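You operate a simulated robot arm through the tools that you are given. There is no shell and no other tool. Be economical: measure what you need, move in short steps, check, and stop when the job is done.

Carry out the task below with a simulated robot arm. There is one attempt and no reset: what you move stays moved.

TASK
Take the 32 hub pulley from the desk top and leave it on top of the orange cable spool. Then take the white bottle and put it on top of the white pad.

It is judged by the outcome, as a careful person would: the job done as asked, and still so three seconds after it is handed in. It fails if anything else is knocked over, pushed out of place, dropped, spilled or broken.

THE ROBOT
A 7-joint arm with a two-finger parallel gripper, fixed in place. Base frame: the origin is at the foot of the arm, x ahead of it, y to its left, z up; the work surface is at about z = 0. Lengths are in mm, angles in rad, forces in N, time in s.
With the tool pointing down near the work surface it reaches from about 240 to 620 mm from the base axis. Its first joint turns from -1.152 to 1.152 rad. Payload 2.6 kg.
Tool frame: the origin (TCP) lies between the finger pads and is the grasp point; the fingertips stand 30 mm ahead of it; z points along the fingers, y is the line along which they close. The gripper opens to 94 mm. The fingers are 28 mm wide and 10 mm thick; the gripper's body (50 by 96 mm) begins 55 mm behind the TCP.
Orientation is told as [roll, pitch, yaw] about the base's x, y, z axes, in that order, counted from this pose: with the fingers straight down and closing along the base's y, the tool's x points along the base's -x, its y along +y and its z along -z.

THE INTERFACE
- The arm moves only by the tool arm_command. Its argument "motion" is a list of rows, each a list of 7 numbers: the turn, a rotation vector about the tool's x, y, z in units of 5 degrees (1.0 is 5 degrees), then the shift along the tool's x, y, z in units of 20 mm (1.0 is 20 mm), then the finger opening in mm, from 0 to 94. In form: [[ax, ay, az, dx, dy, dz, jaw], ...]. A call has 1 to 12 rows; each row shifts and turns the commanded pose from where the row before left it, along the tool's axes as they then stand. A call with a number of a shift or a turn outside -1 to 1 is refused whole. A row lasts 0.2 s, in which the tool goes at most 50 mm and 0.15 rad; a call with a longer step from one row to the next is refused whole, and so is a gripper value outside its range. A pose out of reach is approached as far as the arm can. The call stops where the force on the tool passes 40 N (or 10 N more than at its start, if that is more) or the arm is blocked; 0.2 s more then pass. The fingers move at their own pace (about 72 mm/s each) and stop on an object; they squeeze with about 22 N. The grip force told is the motor's: it shows also when the fingers shut on nothing. Time passes only in rows, and 0.2 s behind the last, so rows that do not move let the fingers close. It gives the time, the measured TCP pose, the force on the tool (base axes), the opening and the grip force at its end, in the units of the frame above (readings bear some noise).
- Cameras (640 x 400 px; columns grow to the right, rows downward): "scene" is fixed at [30.9, 429.8, 556.9]; the picture's right is [-0.80, -0.60, 0.00], its down [-0.37, 0.50, -0.78] and it looks along [0.46, -0.62, -0.63] (base axes); focal length 310 px, centre (320, 200). "wrist" rides on the gripper at [-37, 0, -58] in the tool frame; the picture's right is [0.00, -1.00, 0.00], its down [0.97, 0.00, -0.24] and it looks along [0.24, 0.00, 0.97] (tool axes); focal length 218 px, centre (320, 200).
- capture(camera): a new picture of that camera. No time passes.
- locate(camera, pixels): for up to 12 pixels [column, row] of the newest picture of that camera ("zoom" is the newest enlarged one), the place [x, y, z] in the base frame of the surface seen there, good to about 2 mm. No time passes.
- zoom(camera, box): a new picture of the part [left, top, right, bottom] of that camera's present view, enlarged. No time passes.
- hand_in(): hands the job in; it is judged then, once.

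Work in short steps. Measure before you move; look again where a grasp or a placing could have gone wrong, and mend it. You have 80 turns and 54 pictures in all, the two below and enlarged ones among them. Open the gripper and draw the arm clear of the work before you hand the job in, unless the task says otherwise; then end with one line.

The tools are called after ">>>" as name(argument=value, ...) on one line, values as JSON. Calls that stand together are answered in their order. arm_command: Moves the arm, as the interface text tells. Its arguments: {"type":"object","properties":{"motion":{"type":"array"}},"required":["motion"]} The other tools are called the same way: capture (camera) takes a picture; locate (camera, pixels) gives the place of the surface under pixels of a picture; zoom (camera, box) takes an enlarged picture of a part of a camera's view; hand_in () hands the job in.

At the start:

```text
t: 0.0
tcp_pos: [433.3, 96.8, 265.8]
tool_rot: [0.001, 0.0, 0.001]
ft_force: [0.7, -0.7, 1.0]
width: 93.7
grip_force: 0.1
```

scene: 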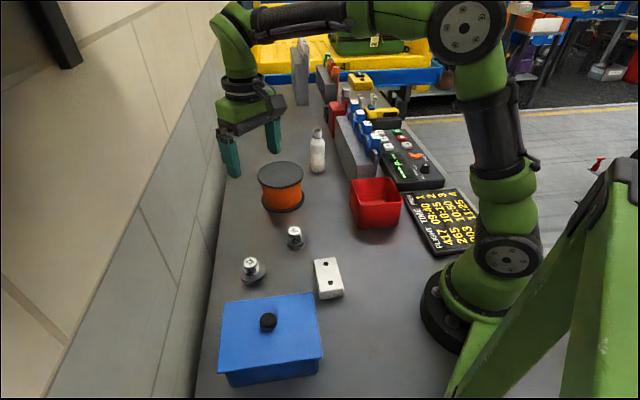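
wrist: 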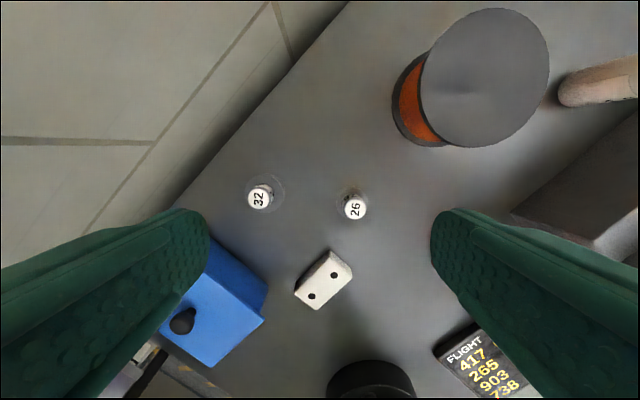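

The wrist view shows pulley 32 at (260,197), pulley 26 at (355,207), the spool at (485,77) and the white pad at (324,280). I'll zoom in and measure them.

>>> zoom(camera="scene", box=[220, 120, 380, 310])

>>> locate(camera="wrist", pixels=[[260, 197], [280, 197], [355, 207], [485, 77], [430, 77], [545, 77], [324, 280], [311, 296], [333, 275]])

>>> locate(camera="scene", pixels=[[252, 264], [249, 274], [262, 270], [280, 174], [280, 162], [258, 176], [303, 174], [318, 133], [317, 150], [317, 168], [328, 278], [322, 290]])

```text
2.11 times, centred on (300, 215) of scene
```

zoom: 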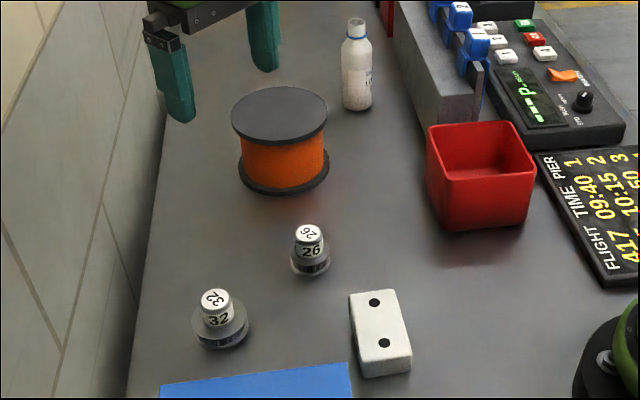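

```text
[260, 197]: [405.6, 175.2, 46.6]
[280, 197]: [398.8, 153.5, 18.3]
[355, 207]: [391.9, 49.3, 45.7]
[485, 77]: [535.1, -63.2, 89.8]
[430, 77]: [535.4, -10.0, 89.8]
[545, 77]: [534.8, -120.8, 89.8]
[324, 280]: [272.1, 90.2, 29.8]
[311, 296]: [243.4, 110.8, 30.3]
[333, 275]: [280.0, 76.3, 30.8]
```

```text
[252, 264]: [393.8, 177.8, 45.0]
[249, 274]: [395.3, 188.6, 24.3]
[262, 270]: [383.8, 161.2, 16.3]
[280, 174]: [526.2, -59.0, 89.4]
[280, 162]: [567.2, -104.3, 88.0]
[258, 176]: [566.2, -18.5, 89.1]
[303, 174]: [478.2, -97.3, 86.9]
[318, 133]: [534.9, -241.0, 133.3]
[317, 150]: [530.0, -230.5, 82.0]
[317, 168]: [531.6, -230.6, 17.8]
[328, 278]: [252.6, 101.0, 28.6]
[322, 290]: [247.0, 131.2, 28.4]
```

The pulley hub is near (402,176), with its top at z≈46 and its flange at z≈17. I'll move above it for a closer look.

>>> arm_command(motion=[[0, 0, 0, 0.27, 0.66, 0.9, 80], [0, 0, 0, 0.27, 0.66, 0.9, 80], [0, 0, 0, 0.27, 0.66, 0.9, 80], [0, 0, 0, 0.27, 0.66, 0.9, 80], [0, 0, 0, 0.27, 0.66, 0.9, 80], [0, 0, 0, 0.27, 0.66, 0.9, 80]])

>>> capture(camera="wrist")

```text
t: 1.4
tcp_pos: [400.2, 176.2, 158.9]
tool_rot: [-0.001, 0.001, 0.001]
ft_force: [0.1, 0.1, 0.0]
width: 80.0
grip_force: 0.0
```

```text
50 pictures are left
```

wrist: 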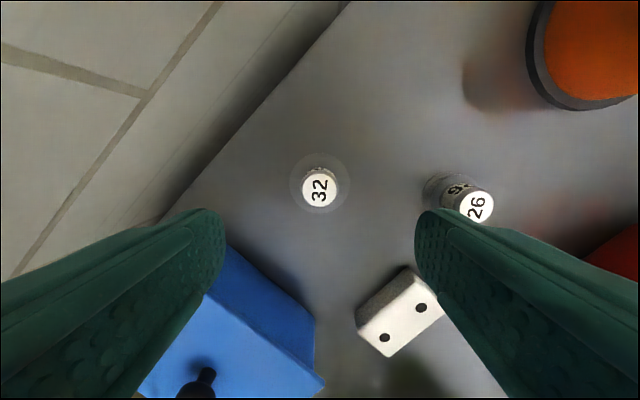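

>>> zoom(camera="wrist", box=[260, 140, 380, 240])

>>> locate(camera="wrist", pixels=[[319, 189], [304, 189], [335, 189], [319, 173], [319, 204], [297, 170], [340, 165], [228, 250], [313, 318], [210, 300], [240, 240]])

```text
4.00 times, centred on (320, 190) of wrist
```

zoom: 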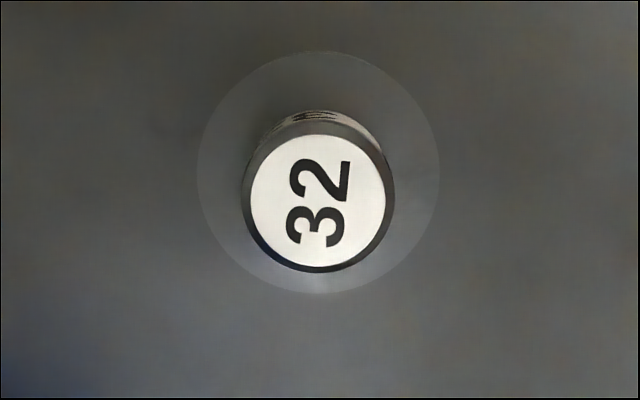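

```text
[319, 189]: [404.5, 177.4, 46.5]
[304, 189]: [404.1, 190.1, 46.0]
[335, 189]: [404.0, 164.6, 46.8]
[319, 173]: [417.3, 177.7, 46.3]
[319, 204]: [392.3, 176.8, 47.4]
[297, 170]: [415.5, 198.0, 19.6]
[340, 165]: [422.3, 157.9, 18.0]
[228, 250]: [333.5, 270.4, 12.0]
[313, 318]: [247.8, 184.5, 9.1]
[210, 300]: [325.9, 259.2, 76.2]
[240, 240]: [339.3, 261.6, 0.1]
```

The hub centre is (403.5,177), about 28 mm wide, with a wider flange below at z≈18. I'll lower the tips to just above the flange and close on the hub.

>>> arm_command(motion=[[0, 0, 0, -0.17, 0.04, 0.9, 60], [0, 0, 0, 0, 0, 0.9, 60], [0, 0, 0, 0, 0, 0.9, 60], [0, 0, 0, 0, 0, 0.9, 60], [0, 0, 0, 0, 0, 0.9, 60], [0, 0, 0, 0, 0, 0.75, 60], [0, 0, 0, 0, 0, 0, 60]])

>>> capture(camera="wrist")

```text
t: 3.0
tcp_pos: [405.3, 175.4, 51.4]
tool_rot: [0.0, 0.001, -0.001]
ft_force: [0.1, 0.2, 0.3]
width: 60.0
grip_force: 0.0
```

```text
48 pictures are left
```

wrist: 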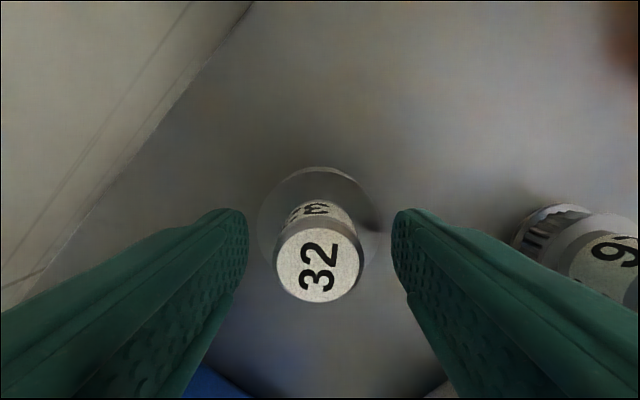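

Hub is centred between the pads; close.

>>> arm_command(motion=[[0, 0, 0, 0, 0.04, 0, 20], [0, 0, 0, 0, 0, 0, 10], [0, 0, 0, 0, 0, 0, 10], [0, 0, 0, 0, 0, 0, 10]])

```text
t: 4.0
tcp_pos: [403.1, 176.2, 52.1]
tool_rot: [0.0, 0.0, 0.0]
ft_force: [0.9, 0.0, 0.3]
width: 30.1
grip_force: 21.8
```

Gripped at 30 mm. Lift to about z=200 and check.

>>> arm_command(motion=[[0, 0, 0, 0, 0, -0.5, 10], [0, 0, 0, 0, 0, -1, 10], [0, 0, 0, 0, 0, -1, 10], [0, 0, 0, 0, 0, -1, 10], [0, 0, 0, 0, 0, -1, 10], [0, 0, 0, 0, 0, -1, 10], [0, 0, 0, 0, 0, -1, 10], [0, 0, 0, 0, 0, -1, 10]])

>>> capture(camera="wrist")

>>> capture(camera="scene")

```text
t: 5.8
tcp_pos: [404.9, 177.0, 204.4]
tool_rot: [0.001, -0.001, 0.002]
ft_force: [-0.4, 0.7, -1.8]
width: 30.4
grip_force: 21.7
```

```text
47 pictures are left
```

wrist: 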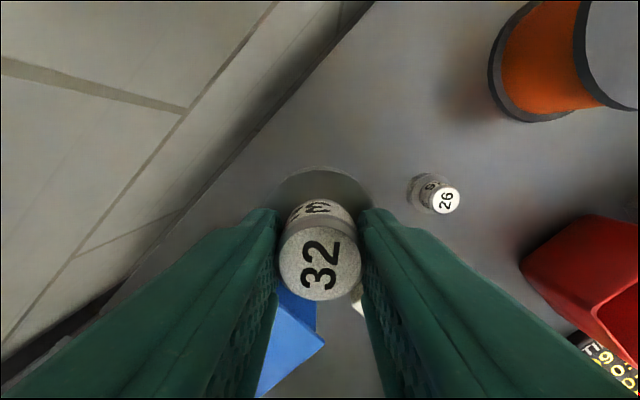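

```text
46 pictures are left
```

scene: 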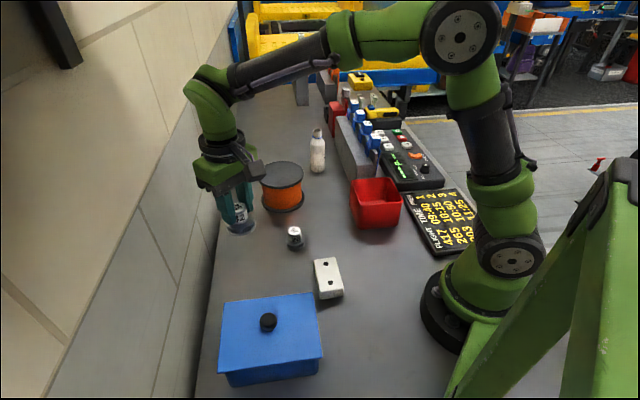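

The pulley is held. I'll measure the spool top rim for its centre.

>>> zoom(camera="scene", box=[250, 120, 346, 216])

```text
4.17 times, centred on (298, 168) of scene
```

zoom: 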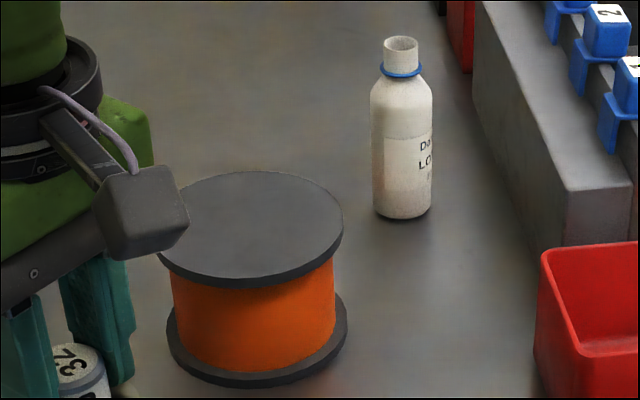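

>>> locate(camera="zoom", pixels=[[250, 172], [338, 215], [338, 240], [300, 264], [252, 276], [200, 266], [165, 252], [252, 224], [375, 170], [428, 170], [401, 42], [401, 215]])

```text
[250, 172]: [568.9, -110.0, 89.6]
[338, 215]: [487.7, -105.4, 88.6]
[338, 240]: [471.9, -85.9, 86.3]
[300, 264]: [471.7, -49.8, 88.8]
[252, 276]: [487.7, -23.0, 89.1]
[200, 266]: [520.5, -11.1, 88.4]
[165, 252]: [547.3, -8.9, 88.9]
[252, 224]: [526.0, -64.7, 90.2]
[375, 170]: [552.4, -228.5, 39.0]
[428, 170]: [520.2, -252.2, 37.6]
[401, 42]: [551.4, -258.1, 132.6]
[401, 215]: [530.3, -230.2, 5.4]
```

The spool's top centre is about (527,-66) at z≈89.5. I'll carry the pulley above it.

>>> arm_command(motion=[[0, 0, 0, -0.51, -1, 0, 10], [0, 0, 0, -0.51, -1, 0, 10], [0, 0, 0, -0.51, -1, 0, 10], [0, 0, 0, -0.51, -1, 0, 10], [0, 0, 0, -0.51, -1, 0, 10], [0, 0, 0, -0.51, -1, 0, 10], [0, 0, 0, -0.51, -1, 0, 10], [0, 0, 0, -0.51, -1, 0, 10], [0, 0, 0, -0.51, -1, 0, 10], [0, 0, 0, -0.51, -1, 0, 10], [0, 0, 0, -0.51, -1, 0, 10], [0, 0, 0, -0.5, -1, 0, 10]])

>>> capture(camera="wrist")

```text
t: 8.4
tcp_pos: [524.4, -63.0, 204.1]
tool_rot: [0.001, 0.0, 0.0]
ft_force: [0.0, 0.1, -1.4]
width: 30.4
grip_force: 22.5
```

```text
44 pictures are left
```

wrist: 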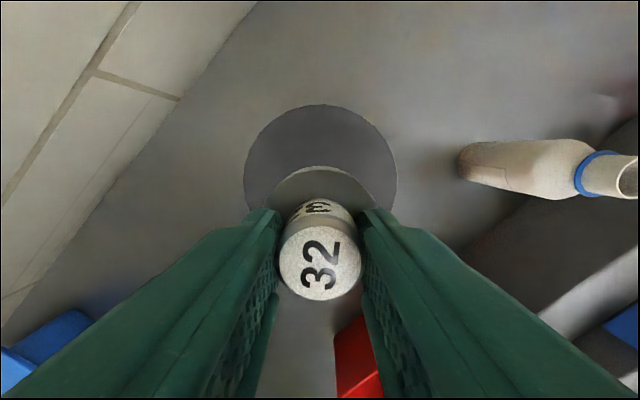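

Aligned (spool edges at cols 244–397, centred on the pulley). Descend, slowly at the end.

>>> arm_command(motion=[[0, 0, 0, -0.15, 0, 0.9, 10], [0, 0, 0, 0, 0, 0.9, 10], [0, 0, 0, 0, 0, 0.6, 10], [0, 0, 0, 0, 0, 0.3, 10], [0, 0, 0, 0, 0, 0.15, 10], [0, 0, 0, 0, 0, 0.1, 10], [0, 0, 0, 0, 0, 0, 10]])

>>> zoom(camera="scene", box=[230, 110, 340, 220])

```text
t: 10.0
tcp_pos: [530.3, -60.7, 143.2]
tool_rot: [0.001, -0.001, -0.001]
ft_force: [0.0, -0.6, -1.4]
width: 30.3
grip_force: 22.0
```

```text
3.64 times, centred on (285, 165) of scene
```

zoom: 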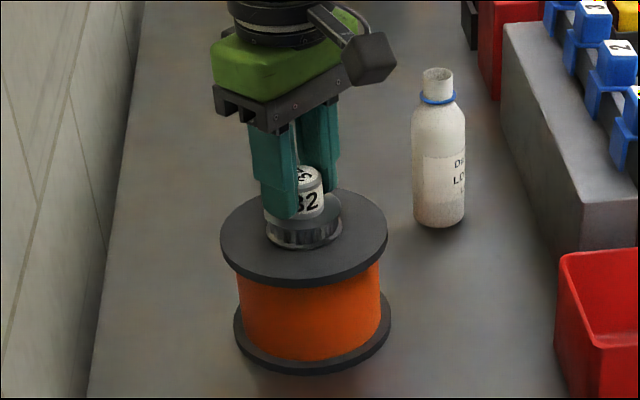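

Force still shows the pulley's weight (-1.4 N), so there's no contact yet. I'll lower 1–2 mm more.

>>> arm_command(motion=[[0, 0, 0, 0, 0, 0.05, 10], [0, 0, 0, 0, 0, 0.03, 10], [0, 0, 0, 0, 0, 0, 10]])

```text
t: 10.8
tcp_pos: [530.5, -63.2, 142.6]
tool_rot: [0.0, 0.0, 0.0]
ft_force: [0.6, -0.2, 0.4]
width: 30.3
grip_force: 21.9
```

>>> arm_command(motion=[[0, 0, 0, 0, 0, 0.03, 10], [0, 0, 0, 0, 0, 0, 10]])

```text
t: 11.4
tcp_pos: [530.0, -62.3, 141.8]
tool_rot: [-0.001, -0.004, 0.001]
ft_force: [1.7, -0.6, 6.9]
width: 30.4
grip_force: 22.0
```

Contact (6.9 N upward). Release with symmetric opening and rise.

>>> arm_command(motion=[[0, 0, 0, 0, 0, 0, 36], [0, 0, 0, 0, 0, 0, 50], [0, 0, 0, 0, 0, 0, 60], [0, 0, 0, 0, 0, -0.5, 60], [0, 0, 0, 0, 0, -1, 60], [0, 0, 0, 0, 0, -1, 60], [0, 0, 0, 0, 0, -1, 60], [0, 0, 0, 0, 0, -1, 60], [0, 0, 0, 0, 0, -1, 60]])

>>> capture(camera="wrist")

>>> zoom(camera="scene", box=[250, 110, 360, 220])

```text
t: 13.4
tcp_pos: [528.1, -65.2, 251.4]
tool_rot: [0.0, 0.0, 0.0]
ft_force: [-1.1, -0.3, -0.5]
width: 60.2
grip_force: 0.0
```

```text
42 pictures are left
```

wrist: 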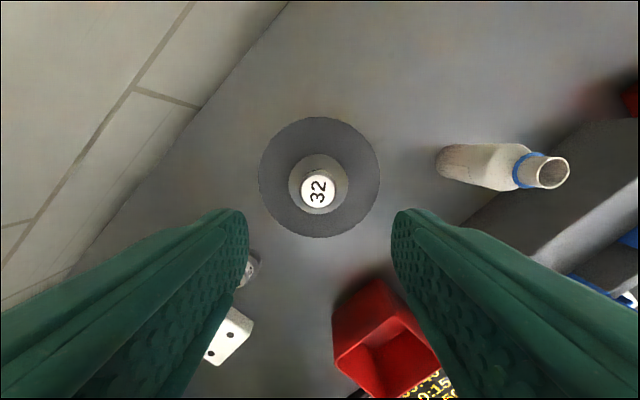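

```text
3.64 times, centred on (305, 165) of scene
```

zoom: 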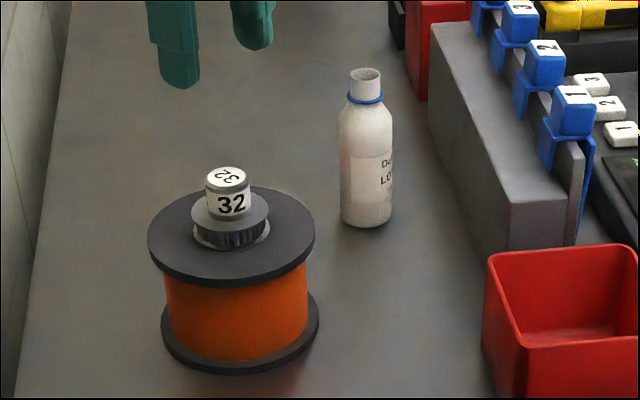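

Pulley 32 is resting squarely on the spool. Next I'll measure the bottle and the grey block beside it.

>>> locate(camera="wrist", pixels=[[550, 158], [552, 187], [568, 172], [536, 172], [438, 163], [480, 145], [480, 187], [465, 222], [535, 256], [630, 125], [600, 200], [545, 165]])

>>> locate(camera="zoom", pixels=[[340, 180], [392, 180], [366, 222], [366, 74], [351, 74], [380, 74], [366, 100], [432, 60], [476, 250], [508, 200], [430, 25]])

```text
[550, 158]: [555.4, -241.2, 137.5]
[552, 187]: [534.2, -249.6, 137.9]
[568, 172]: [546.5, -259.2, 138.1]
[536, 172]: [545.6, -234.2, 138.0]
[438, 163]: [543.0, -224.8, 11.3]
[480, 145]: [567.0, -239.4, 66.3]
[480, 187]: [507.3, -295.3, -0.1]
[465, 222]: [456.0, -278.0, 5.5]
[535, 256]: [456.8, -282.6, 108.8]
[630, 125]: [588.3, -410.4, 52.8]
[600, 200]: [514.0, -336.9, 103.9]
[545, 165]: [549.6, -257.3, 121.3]
```

```text
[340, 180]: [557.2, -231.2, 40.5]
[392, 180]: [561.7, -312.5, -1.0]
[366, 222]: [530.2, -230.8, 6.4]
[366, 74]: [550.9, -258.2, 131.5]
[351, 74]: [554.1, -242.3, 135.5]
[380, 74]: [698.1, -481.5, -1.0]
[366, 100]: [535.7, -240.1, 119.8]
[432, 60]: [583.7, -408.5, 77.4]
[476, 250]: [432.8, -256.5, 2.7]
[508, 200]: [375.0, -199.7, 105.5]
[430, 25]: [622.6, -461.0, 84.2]
```

Bottle mouth centre is ≈(545,-247), top z≈138. The grey block is over 80 mm from its axis, so the default yaw works. The palm limits the grasp to TCP z≥~88; I'll use 91.

>>> arm_command(motion=[[0, 0, 0, -0.085, -0.905, 0, 80], [0, 0, 0, -0.085, -0.905, 0, 80], [0, 0, 0, -0.085, -0.905, 0, 80], [0, 0, 0, -0.085, -0.905, 0, 80], [0, 0, 0, -0.085, -0.905, 0, 80], [0, 0, 0, -0.085, -0.905, 0, 80], [0, 0, 0, -0.085, -0.905, 0, 80], [0, 0, 0, -0.085, -0.905, 0, 80], [0, 0, 0, -0.085, -0.905, 0, 80], [0, 0, 0, -0.085, -0.905, 0, 80], [0, 0, 0, 0, 0, 0, 80]])

>>> capture(camera="wrist")

```text
t: 15.8
tcp_pos: [542.1, -200.8, 248.3]
tool_rot: [0.001, -0.002, 0.003]
ft_force: [-0.3, -0.4, -0.1]
width: 80.3
grip_force: 0.0
out of reach, approached as far as the arm can: row 8, 9, 10
```

```text
40 pictures are left
```

wrist: 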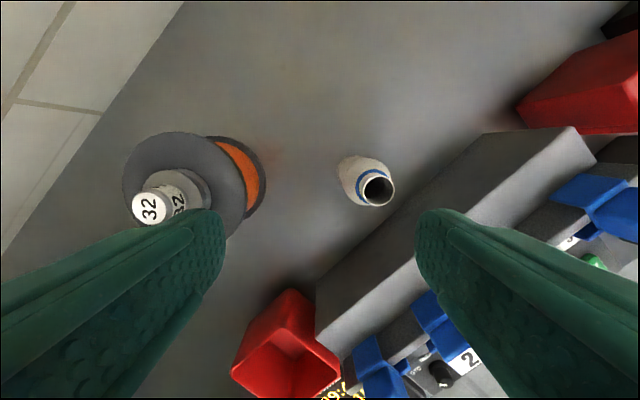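

At z≈250 this is out of reach. Reach grows lower down, so I'll descend to z≈182 (tips still above the bottle's 138) and see where the TCP goes.

>>> arm_command(motion=[[0, 0, 0, 0, 0, 0.7, 80], [0, 0, 0, 0, 0, 0.7, 80], [0, 0, 0, 0, 0, 0.7, 80], [0, 0, 0, 0, 0, 0.7, 80], [0, 0, 0, 0, 0, 0.5, 80], [0, 0, 0, 0, 0, 0, 80]])

```text
t: 17.2
tcp_pos: [541.5, -203.4, 181.5]
tool_rot: [0.0, -0.001, 0.0]
ft_force: [-0.4, 0.0, -0.2]
width: 79.8
grip_force: 0.0
```

>>> arm_command(motion=[[0, 0, 0, -0.05, -0.7, 0, 80], [0, 0, 0, -0.05, -0.7, 0, 80], [0, 0, 0, -0.05, -0.7, 0, 80], [0, 0, 0, 0, 0, 0, 80]])

>>> capture(camera="wrist")

```text
t: 18.2
tcp_pos: [542.7, -244.5, 178.6]
tool_rot: [-0.001, 0.001, 0.002]
ft_force: [0.5, 1.1, 0.2]
width: 79.8
grip_force: 0.1
```

```text
39 pictures are left
```

wrist: 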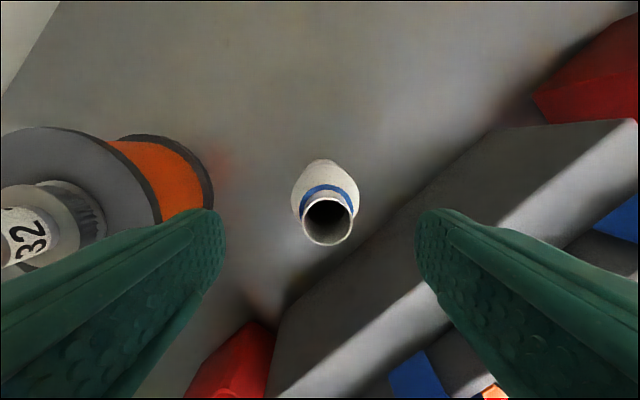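

Reached. I'll check alignment with the mouth rim, seen at (327,222).

>>> locate(camera="wrist", pixels=[[303, 223], [352, 222], [327, 199], [327, 244], [297, 190], [357, 190], [326, 163]])

```text
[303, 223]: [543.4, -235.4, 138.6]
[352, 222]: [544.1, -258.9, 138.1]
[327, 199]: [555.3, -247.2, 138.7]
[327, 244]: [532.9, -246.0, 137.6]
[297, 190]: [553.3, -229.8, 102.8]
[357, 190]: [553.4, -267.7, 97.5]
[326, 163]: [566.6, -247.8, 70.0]
```

Mouth centre is (544,-247). Descend to z≈91.

>>> arm_command(motion=[[0, 0, 0, -0.05, -0.12, 0.8, 80], [0, 0, 0, 0, 0, 0.8, 80], [0, 0, 0, 0, 0, 0.8, 80], [0, 0, 0, 0, 0, 0.8, 80], [0, 0, 0, 0, 0, 0.7, 80], [0, 0, 0, 0, 0, 0.4, 80], [0, 0, 0, 0, 0, 0, 80]])

>>> capture(camera="wrist")

```text
t: 19.8
tcp_pos: [544.0, -245.7, 94.7]
tool_rot: [0.0, 0.0, 0.0]
ft_force: [-0.2, 0.2, 0.5]
width: 80.0
grip_force: 0.1
```

```text
38 pictures are left
```

wrist: 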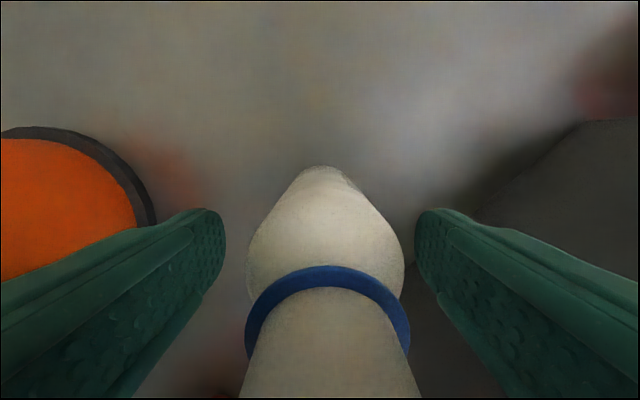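

Bottle is centred within a couple of mm (col ~327). Trim and close.

>>> arm_command(motion=[[0, 0, 0, 0, -0.07, 0.15, 80], [0, 0, 0, 0, 0, 0, 60], [0, 0, 0, 0, 0, 0, 50], [0, 0, 0, 0, 0, 0, 42], [0, 0, 0, 0, 0, 0, 32], [0, 0, 0, 0, 0, 0, 25], [0, 0, 0, 0, 0, 0, 25]])

```text
t: 21.4
tcp_pos: [543.4, -249.7, 90.7]
tool_rot: [-0.001, 0.001, 0.0]
ft_force: [-0.2, -0.2, -0.5]
width: 45.4
grip_force: 22.2
```

Gripped at 45 mm. Lift straight up and check.

>>> arm_command(motion=[[0, 0, 0, 0, 0, -0.4, 25], [0, 0, 0, 0, 0, -0.7, 25], [0, 0, 0, 0, 0, -0.7, 25], [0, 0, 0, 0, 0, -0.7, 25], [0, 0, 0, 0, 0, -0.7, 25], [0, 0, 0, 0, 0, -0.7, 25], [0, 0, 0, 0, 0, 0, 25]])

>>> capture(camera="scene")

```text
t: 23.0
tcp_pos: [546.3, -247.8, 171.5]
tool_rot: [0.0, -0.001, 0.0]
ft_force: [-0.2, 0.5, -1.6]
width: 45.4
grip_force: 21.9
```

```text
37 pictures are left
```

scene: 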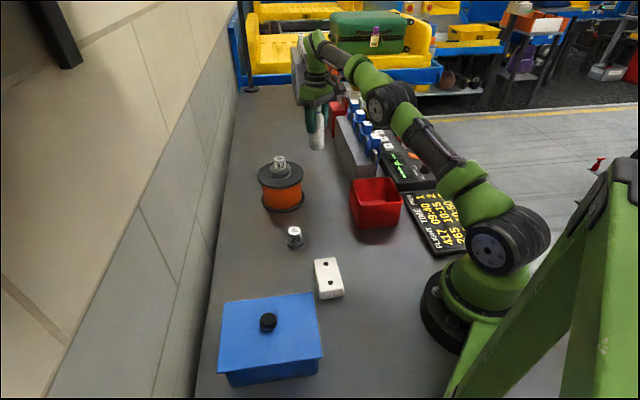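

Lifted cleanly. I'll move in and up past the spool, and measure the pad in an enlarged view.

>>> arm_command(motion=[[0, 0, 0, 0.39, 0.73, -0.66, 25], [0, 0, 0, 0.39, 0.73, -0.66, 25], [0, 0, 0, 0.39, 0.73, -0.66, 25], [0, 0, 0, 0.39, 0.73, -0.66, 25], [0, 0, 0, 0.39, 0.73, -0.66, 25], [0, 0, 0, 0.39, 0.73, -0.66, 25], [0, 0, 0, 0, 0, 0, 25]])

>>> zoom(camera="scene", box=[290, 240, 370, 310])

```text
t: 24.6
tcp_pos: [496.7, -159.9, 249.0]
tool_rot: [0.001, 0.001, -0.001]
ft_force: [0.0, -0.4, -0.8]
width: 45.4
grip_force: 21.9
```

```text
5.71 times, centred on (330, 275) of scene
```

zoom: 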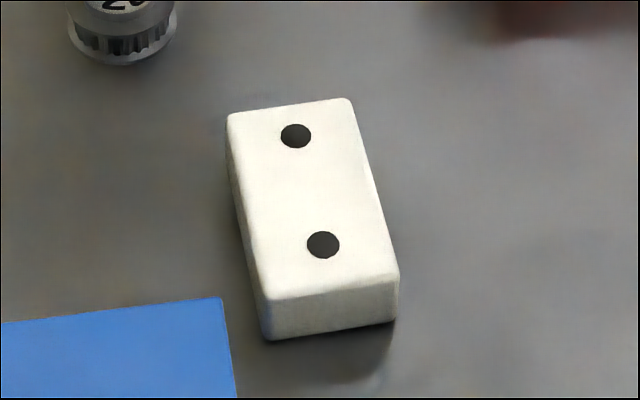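

>>> locate(camera="zoom", pixels=[[295, 136], [323, 244], [310, 190], [240, 118], [342, 104], [388, 262], [278, 285], [250, 190], [358, 180]])

```text
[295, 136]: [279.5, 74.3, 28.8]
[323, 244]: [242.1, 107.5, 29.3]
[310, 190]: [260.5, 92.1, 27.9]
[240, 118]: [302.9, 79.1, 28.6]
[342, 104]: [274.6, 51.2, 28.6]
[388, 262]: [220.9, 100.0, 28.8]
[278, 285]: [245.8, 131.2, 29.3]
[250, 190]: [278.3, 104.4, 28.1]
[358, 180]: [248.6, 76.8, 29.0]
```

Pad centre is ≈(261,91), top z≈29. Carry the bottle there, upright.

>>> arm_command(motion=[[0, 0, 0, 0.4, 0.43, 0, 25], [0, 0, 0, 0.734, 0.784, 0, 25], [0, 0, 0, 0.734, 0.784, 0, 25], [0, 0, 0, 0.734, 0.784, 0, 25], [0, 0, 0, 0.734, 0.784, 0, 25], [0, 0, 0, 0.734, 0.784, 0, 25], [0, 0, 0, 0.734, 0.784, 0, 25], [0, 0, 0, 0.734, 0.784, 0, 25], [0, 0, 0, 0.734, 0.784, 0, 25], [0, 0, 0, 0.734, 0.784, 0, 25], [0, 0, 0, 0.734, 0.784, 0, 25], [0, 0, 0, 0.4, 0.43, 0, 25]])

```text
t: 27.2
tcp_pos: [337.0, 14.7, 249.8]
tool_rot: [0.0, 0.0, 0.0]
ft_force: [-0.2, 0.2, -1.7]
width: 45.6
grip_force: 22.1
```

>>> arm_command(motion=[[0, 0, 0, 0.63, 0.635, 0, 25], [0, 0, 0, 0.63, 0.635, 0, 25], [0, 0, 0, 0.63, 0.635, 0, 25], [0, 0, 0, 0.63, 0.635, 0, 25], [0, 0, 0, 0.63, 0.635, 0, 25], [0, 0, 0, 0.63, 0.635, 0, 25], [0, 0, 0, 0, 0, 0, 25]])

>>> capture(camera="wrist")

>>> capture(camera="scene")

```text
t: 28.8
tcp_pos: [257.8, 90.9, 250.0]
tool_rot: [-0.001, 0.001, 0.0]
ft_force: [-0.1, -0.1, -1.0]
width: 45.7
grip_force: 22.2
```

```text
35 pictures are left
```

wrist: 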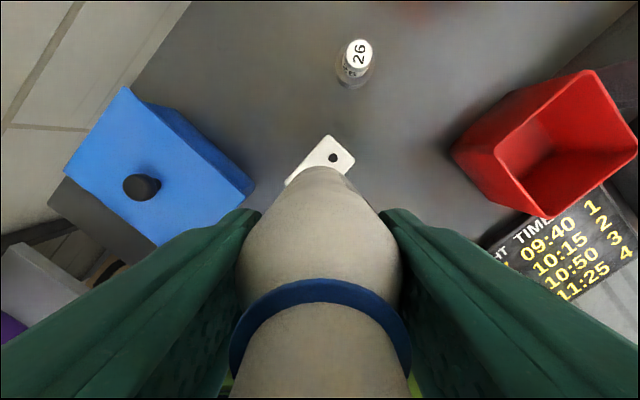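

```text
34 pictures are left
```

scene: 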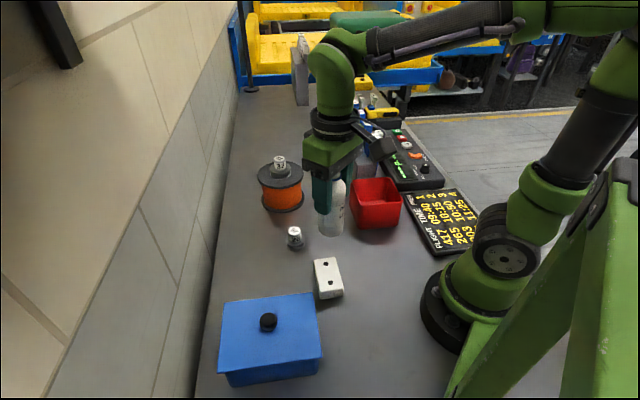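

Above the pad. Descend to about 8 mm above contact and check.

>>> arm_command(motion=[[0, 0, 0, -0.08, 0, 0.5, 25], [0, 0, 0, 0, 0, 0.8, 25], [0, 0, 0, 0, 0, 0.8, 25], [0, 0, 0, 0, 0, 0.8, 25], [0, 0, 0, 0, 0, 0.8, 25], [0, 0, 0, 0, 0, 0.8, 25], [0, 0, 0, 0, 0, 0.8, 25], [0, 0, 0, 0, 0, 0.5, 25], [0, 0, 0, 0, 0, 0.25, 25], [0, 0, 0, 0, 0, 0, 25], [0, 0, 0, 0, 0, 0, 25]])

>>> zoom(camera="scene", box=[280, 200, 380, 310])

>>> capture(camera="wrist")

```text
t: 31.2
tcp_pos: [259.0, 89.9, 130.4]
tool_rot: [0.0, -0.002, 0.0]
ft_force: [-0.6, 0.4, -1.8]
width: 45.6
grip_force: 21.9
```

```text
3.64 times, centred on (330, 255) of scene
```

zoom: 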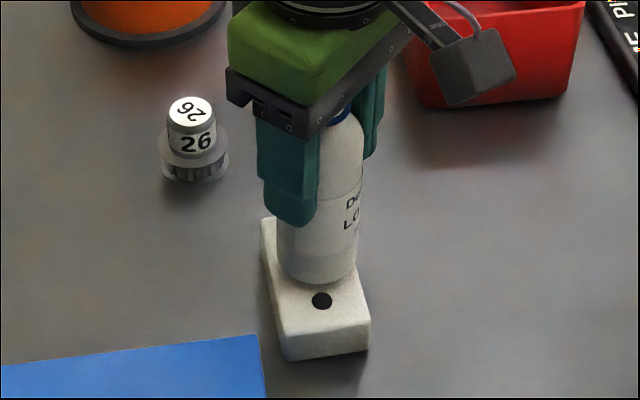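

```text
32 pictures are left
```

wrist: 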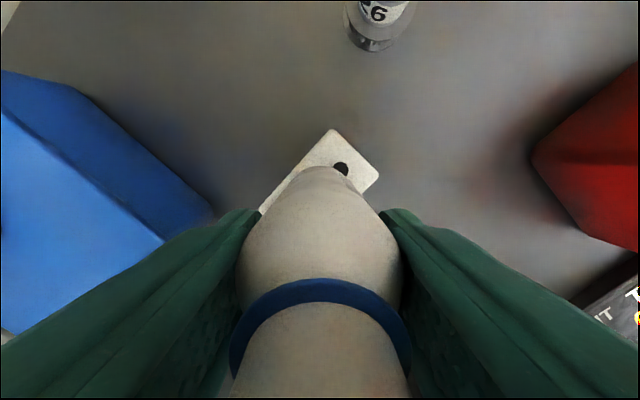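

Well placed along the pad. I'll check the lateral offset precisely.

>>> locate(camera="zoom", pixels=[[319, 270], [290, 255], [350, 250], [284, 315], [364, 312], [322, 301], [265, 225], [275, 260], [356, 290], [278, 290]])

>>> locate(camera="wrist", pixels=[[332, 132], [376, 172], [341, 168], [262, 210], [240, 260], [402, 260]])

```text
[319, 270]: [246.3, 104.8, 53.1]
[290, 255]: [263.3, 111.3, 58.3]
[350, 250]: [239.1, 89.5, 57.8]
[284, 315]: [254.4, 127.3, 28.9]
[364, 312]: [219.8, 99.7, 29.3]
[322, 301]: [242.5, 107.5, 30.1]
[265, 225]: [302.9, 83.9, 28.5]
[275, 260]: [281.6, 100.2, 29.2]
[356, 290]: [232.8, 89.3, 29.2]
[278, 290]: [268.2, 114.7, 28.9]
```

```text
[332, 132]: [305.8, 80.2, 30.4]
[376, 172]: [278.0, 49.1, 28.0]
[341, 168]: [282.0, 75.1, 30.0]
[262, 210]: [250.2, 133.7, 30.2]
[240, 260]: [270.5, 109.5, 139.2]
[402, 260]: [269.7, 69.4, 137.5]
```

The bottle axis is ≈(261,90) and the pad centre ≈(262,91), so it's good. Lower gently.

>>> arm_command(motion=[[0, 0, 0, -0.05, 0.05, 0.2, 25], [0, 0, 0, 0, 0, 0.1, 25], [0, 0, 0, 0, 0, 0.05, 25], [0, 0, 0, 0, 0, 0.05, 25], [0, 0, 0, 0, 0, 0, 25]])

```text
t: 32.4
tcp_pos: [261.8, 91.5, 120.2]
tool_rot: [0.0, 0.0, 0.002]
ft_force: [-0.7, -0.4, 2.1]
width: 45.6
grip_force: 21.6
```

>>> arm_command(motion=[[0, 0, 0, 0, 0, 0.03, 25], [0, 0, 0, 0, 0, 0, 25]])

>>> zoom(camera="scene", box=[280, 200, 380, 310])

```text
t: 33.0
tcp_pos: [261.7, 91.0, 120.2]
tool_rot: [-0.001, -0.002, 0.001]
ft_force: [-3.1, -0.5, 17.9]
width: 45.6
grip_force: 21.9
```

```text
3.64 times, centred on (330, 255) of scene
```

zoom: 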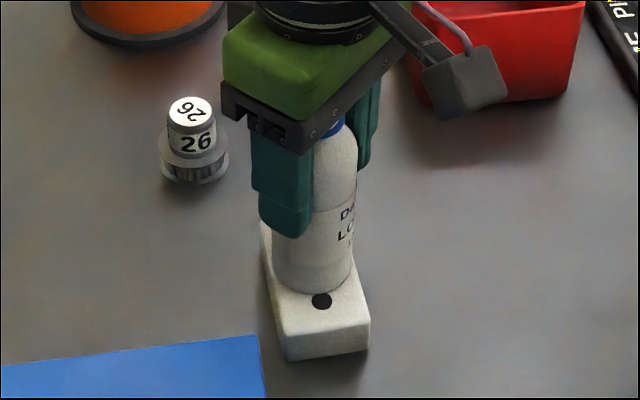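

Firm contact (17.9 N). Ease up 0.5 mm, open gradually, then rise straight up.

>>> arm_command(motion=[[0, 0, 0, 0, 0, -0.03, 25], [0, 0, 0, 0, 0, 0, 50], [0, 0, 0, 0, 0, 0, 60], [0, 0, 0, 0, 0, 0, 75], [0, 0, 0, 0, 0, 0, 80], [0, 0, 0, 0, 0, -0.4, 80], [0, 0, 0, 0, 0, -0.8, 80], [0, 0, 0, 0, 0, -1, 80], [0, 0, 0, 0, 0, -1, 80], [0, 0, 0, 0, 0, -1, 80], [0, 0, 0, 0, 0, -1, 80], [0, 0, 0, 0, 0, -1, 80]])

>>> capture(camera="wrist")

>>> capture(camera="scene")

```text
t: 35.6
tcp_pos: [260.5, 92.0, 246.3]
tool_rot: [0.0, 0.001, 0.0]
ft_force: [-0.2, -0.8, -0.1]
width: 80.3
grip_force: 0.0
```

```text
30 pictures are left
```

wrist: 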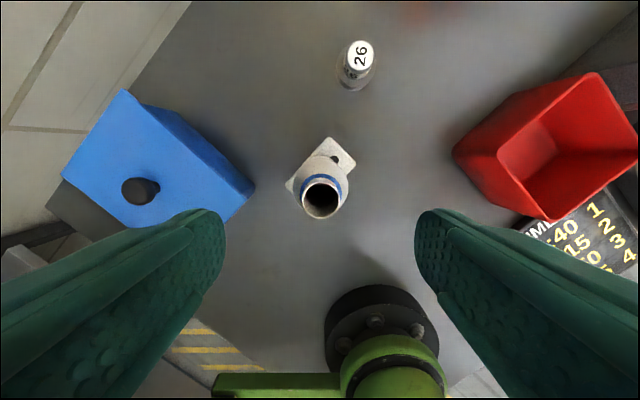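

```text
29 pictures are left
```

scene: 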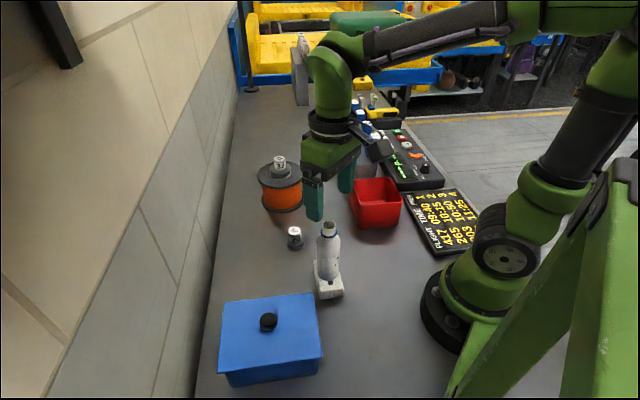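

The bottle stands upright on the pad. I'll draw the arm clear and take a last look.

>>> arm_command(motion=[[0, 0, 0, 0, 0, -0.8, 80], [0, 0, 0, -1, 0, -0.3, 80], [0, 0, 0, -1, 0, 0, 80], [0, 0, 0, -1, 0, 0, 80], [0, 0, 0, -1, 0, 0, 80], [0, 0, 0, -1, 0, 0, 80], [0, 0, 0, -1, 0, 0, 80], [0, 0, 0, 0, 0, 0, 80]])

>>> zoom(camera="scene", box=[220, 140, 380, 310])

```text
t: 37.4
tcp_pos: [381.3, 88.9, 267.2]
tool_rot: [0.001, 0.0, 0.0]
ft_force: [-0.6, -0.9, 0.2]
width: 79.9
grip_force: 0.1
```

```text
2.35 times, centred on (300, 225) of scene
```

zoom: 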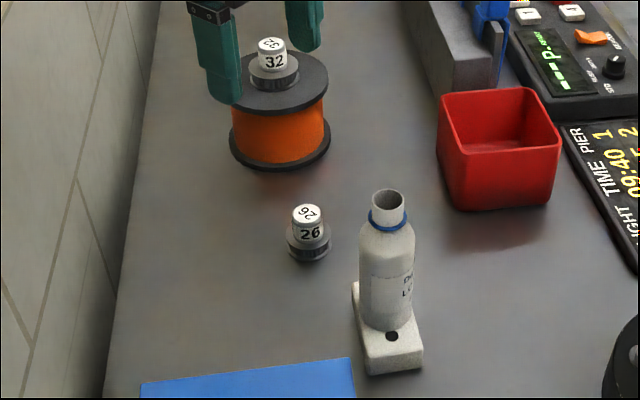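

Both objects are stable, nothing else has moved, and the gripper is open and clear.

>>> hand_in()

```text
The job is handed in.
```

The 32 hub pulley is on top of the orange cable spool and the white bottle is standing upright on the white pad; nothing else was disturbed, and the job is handed in.
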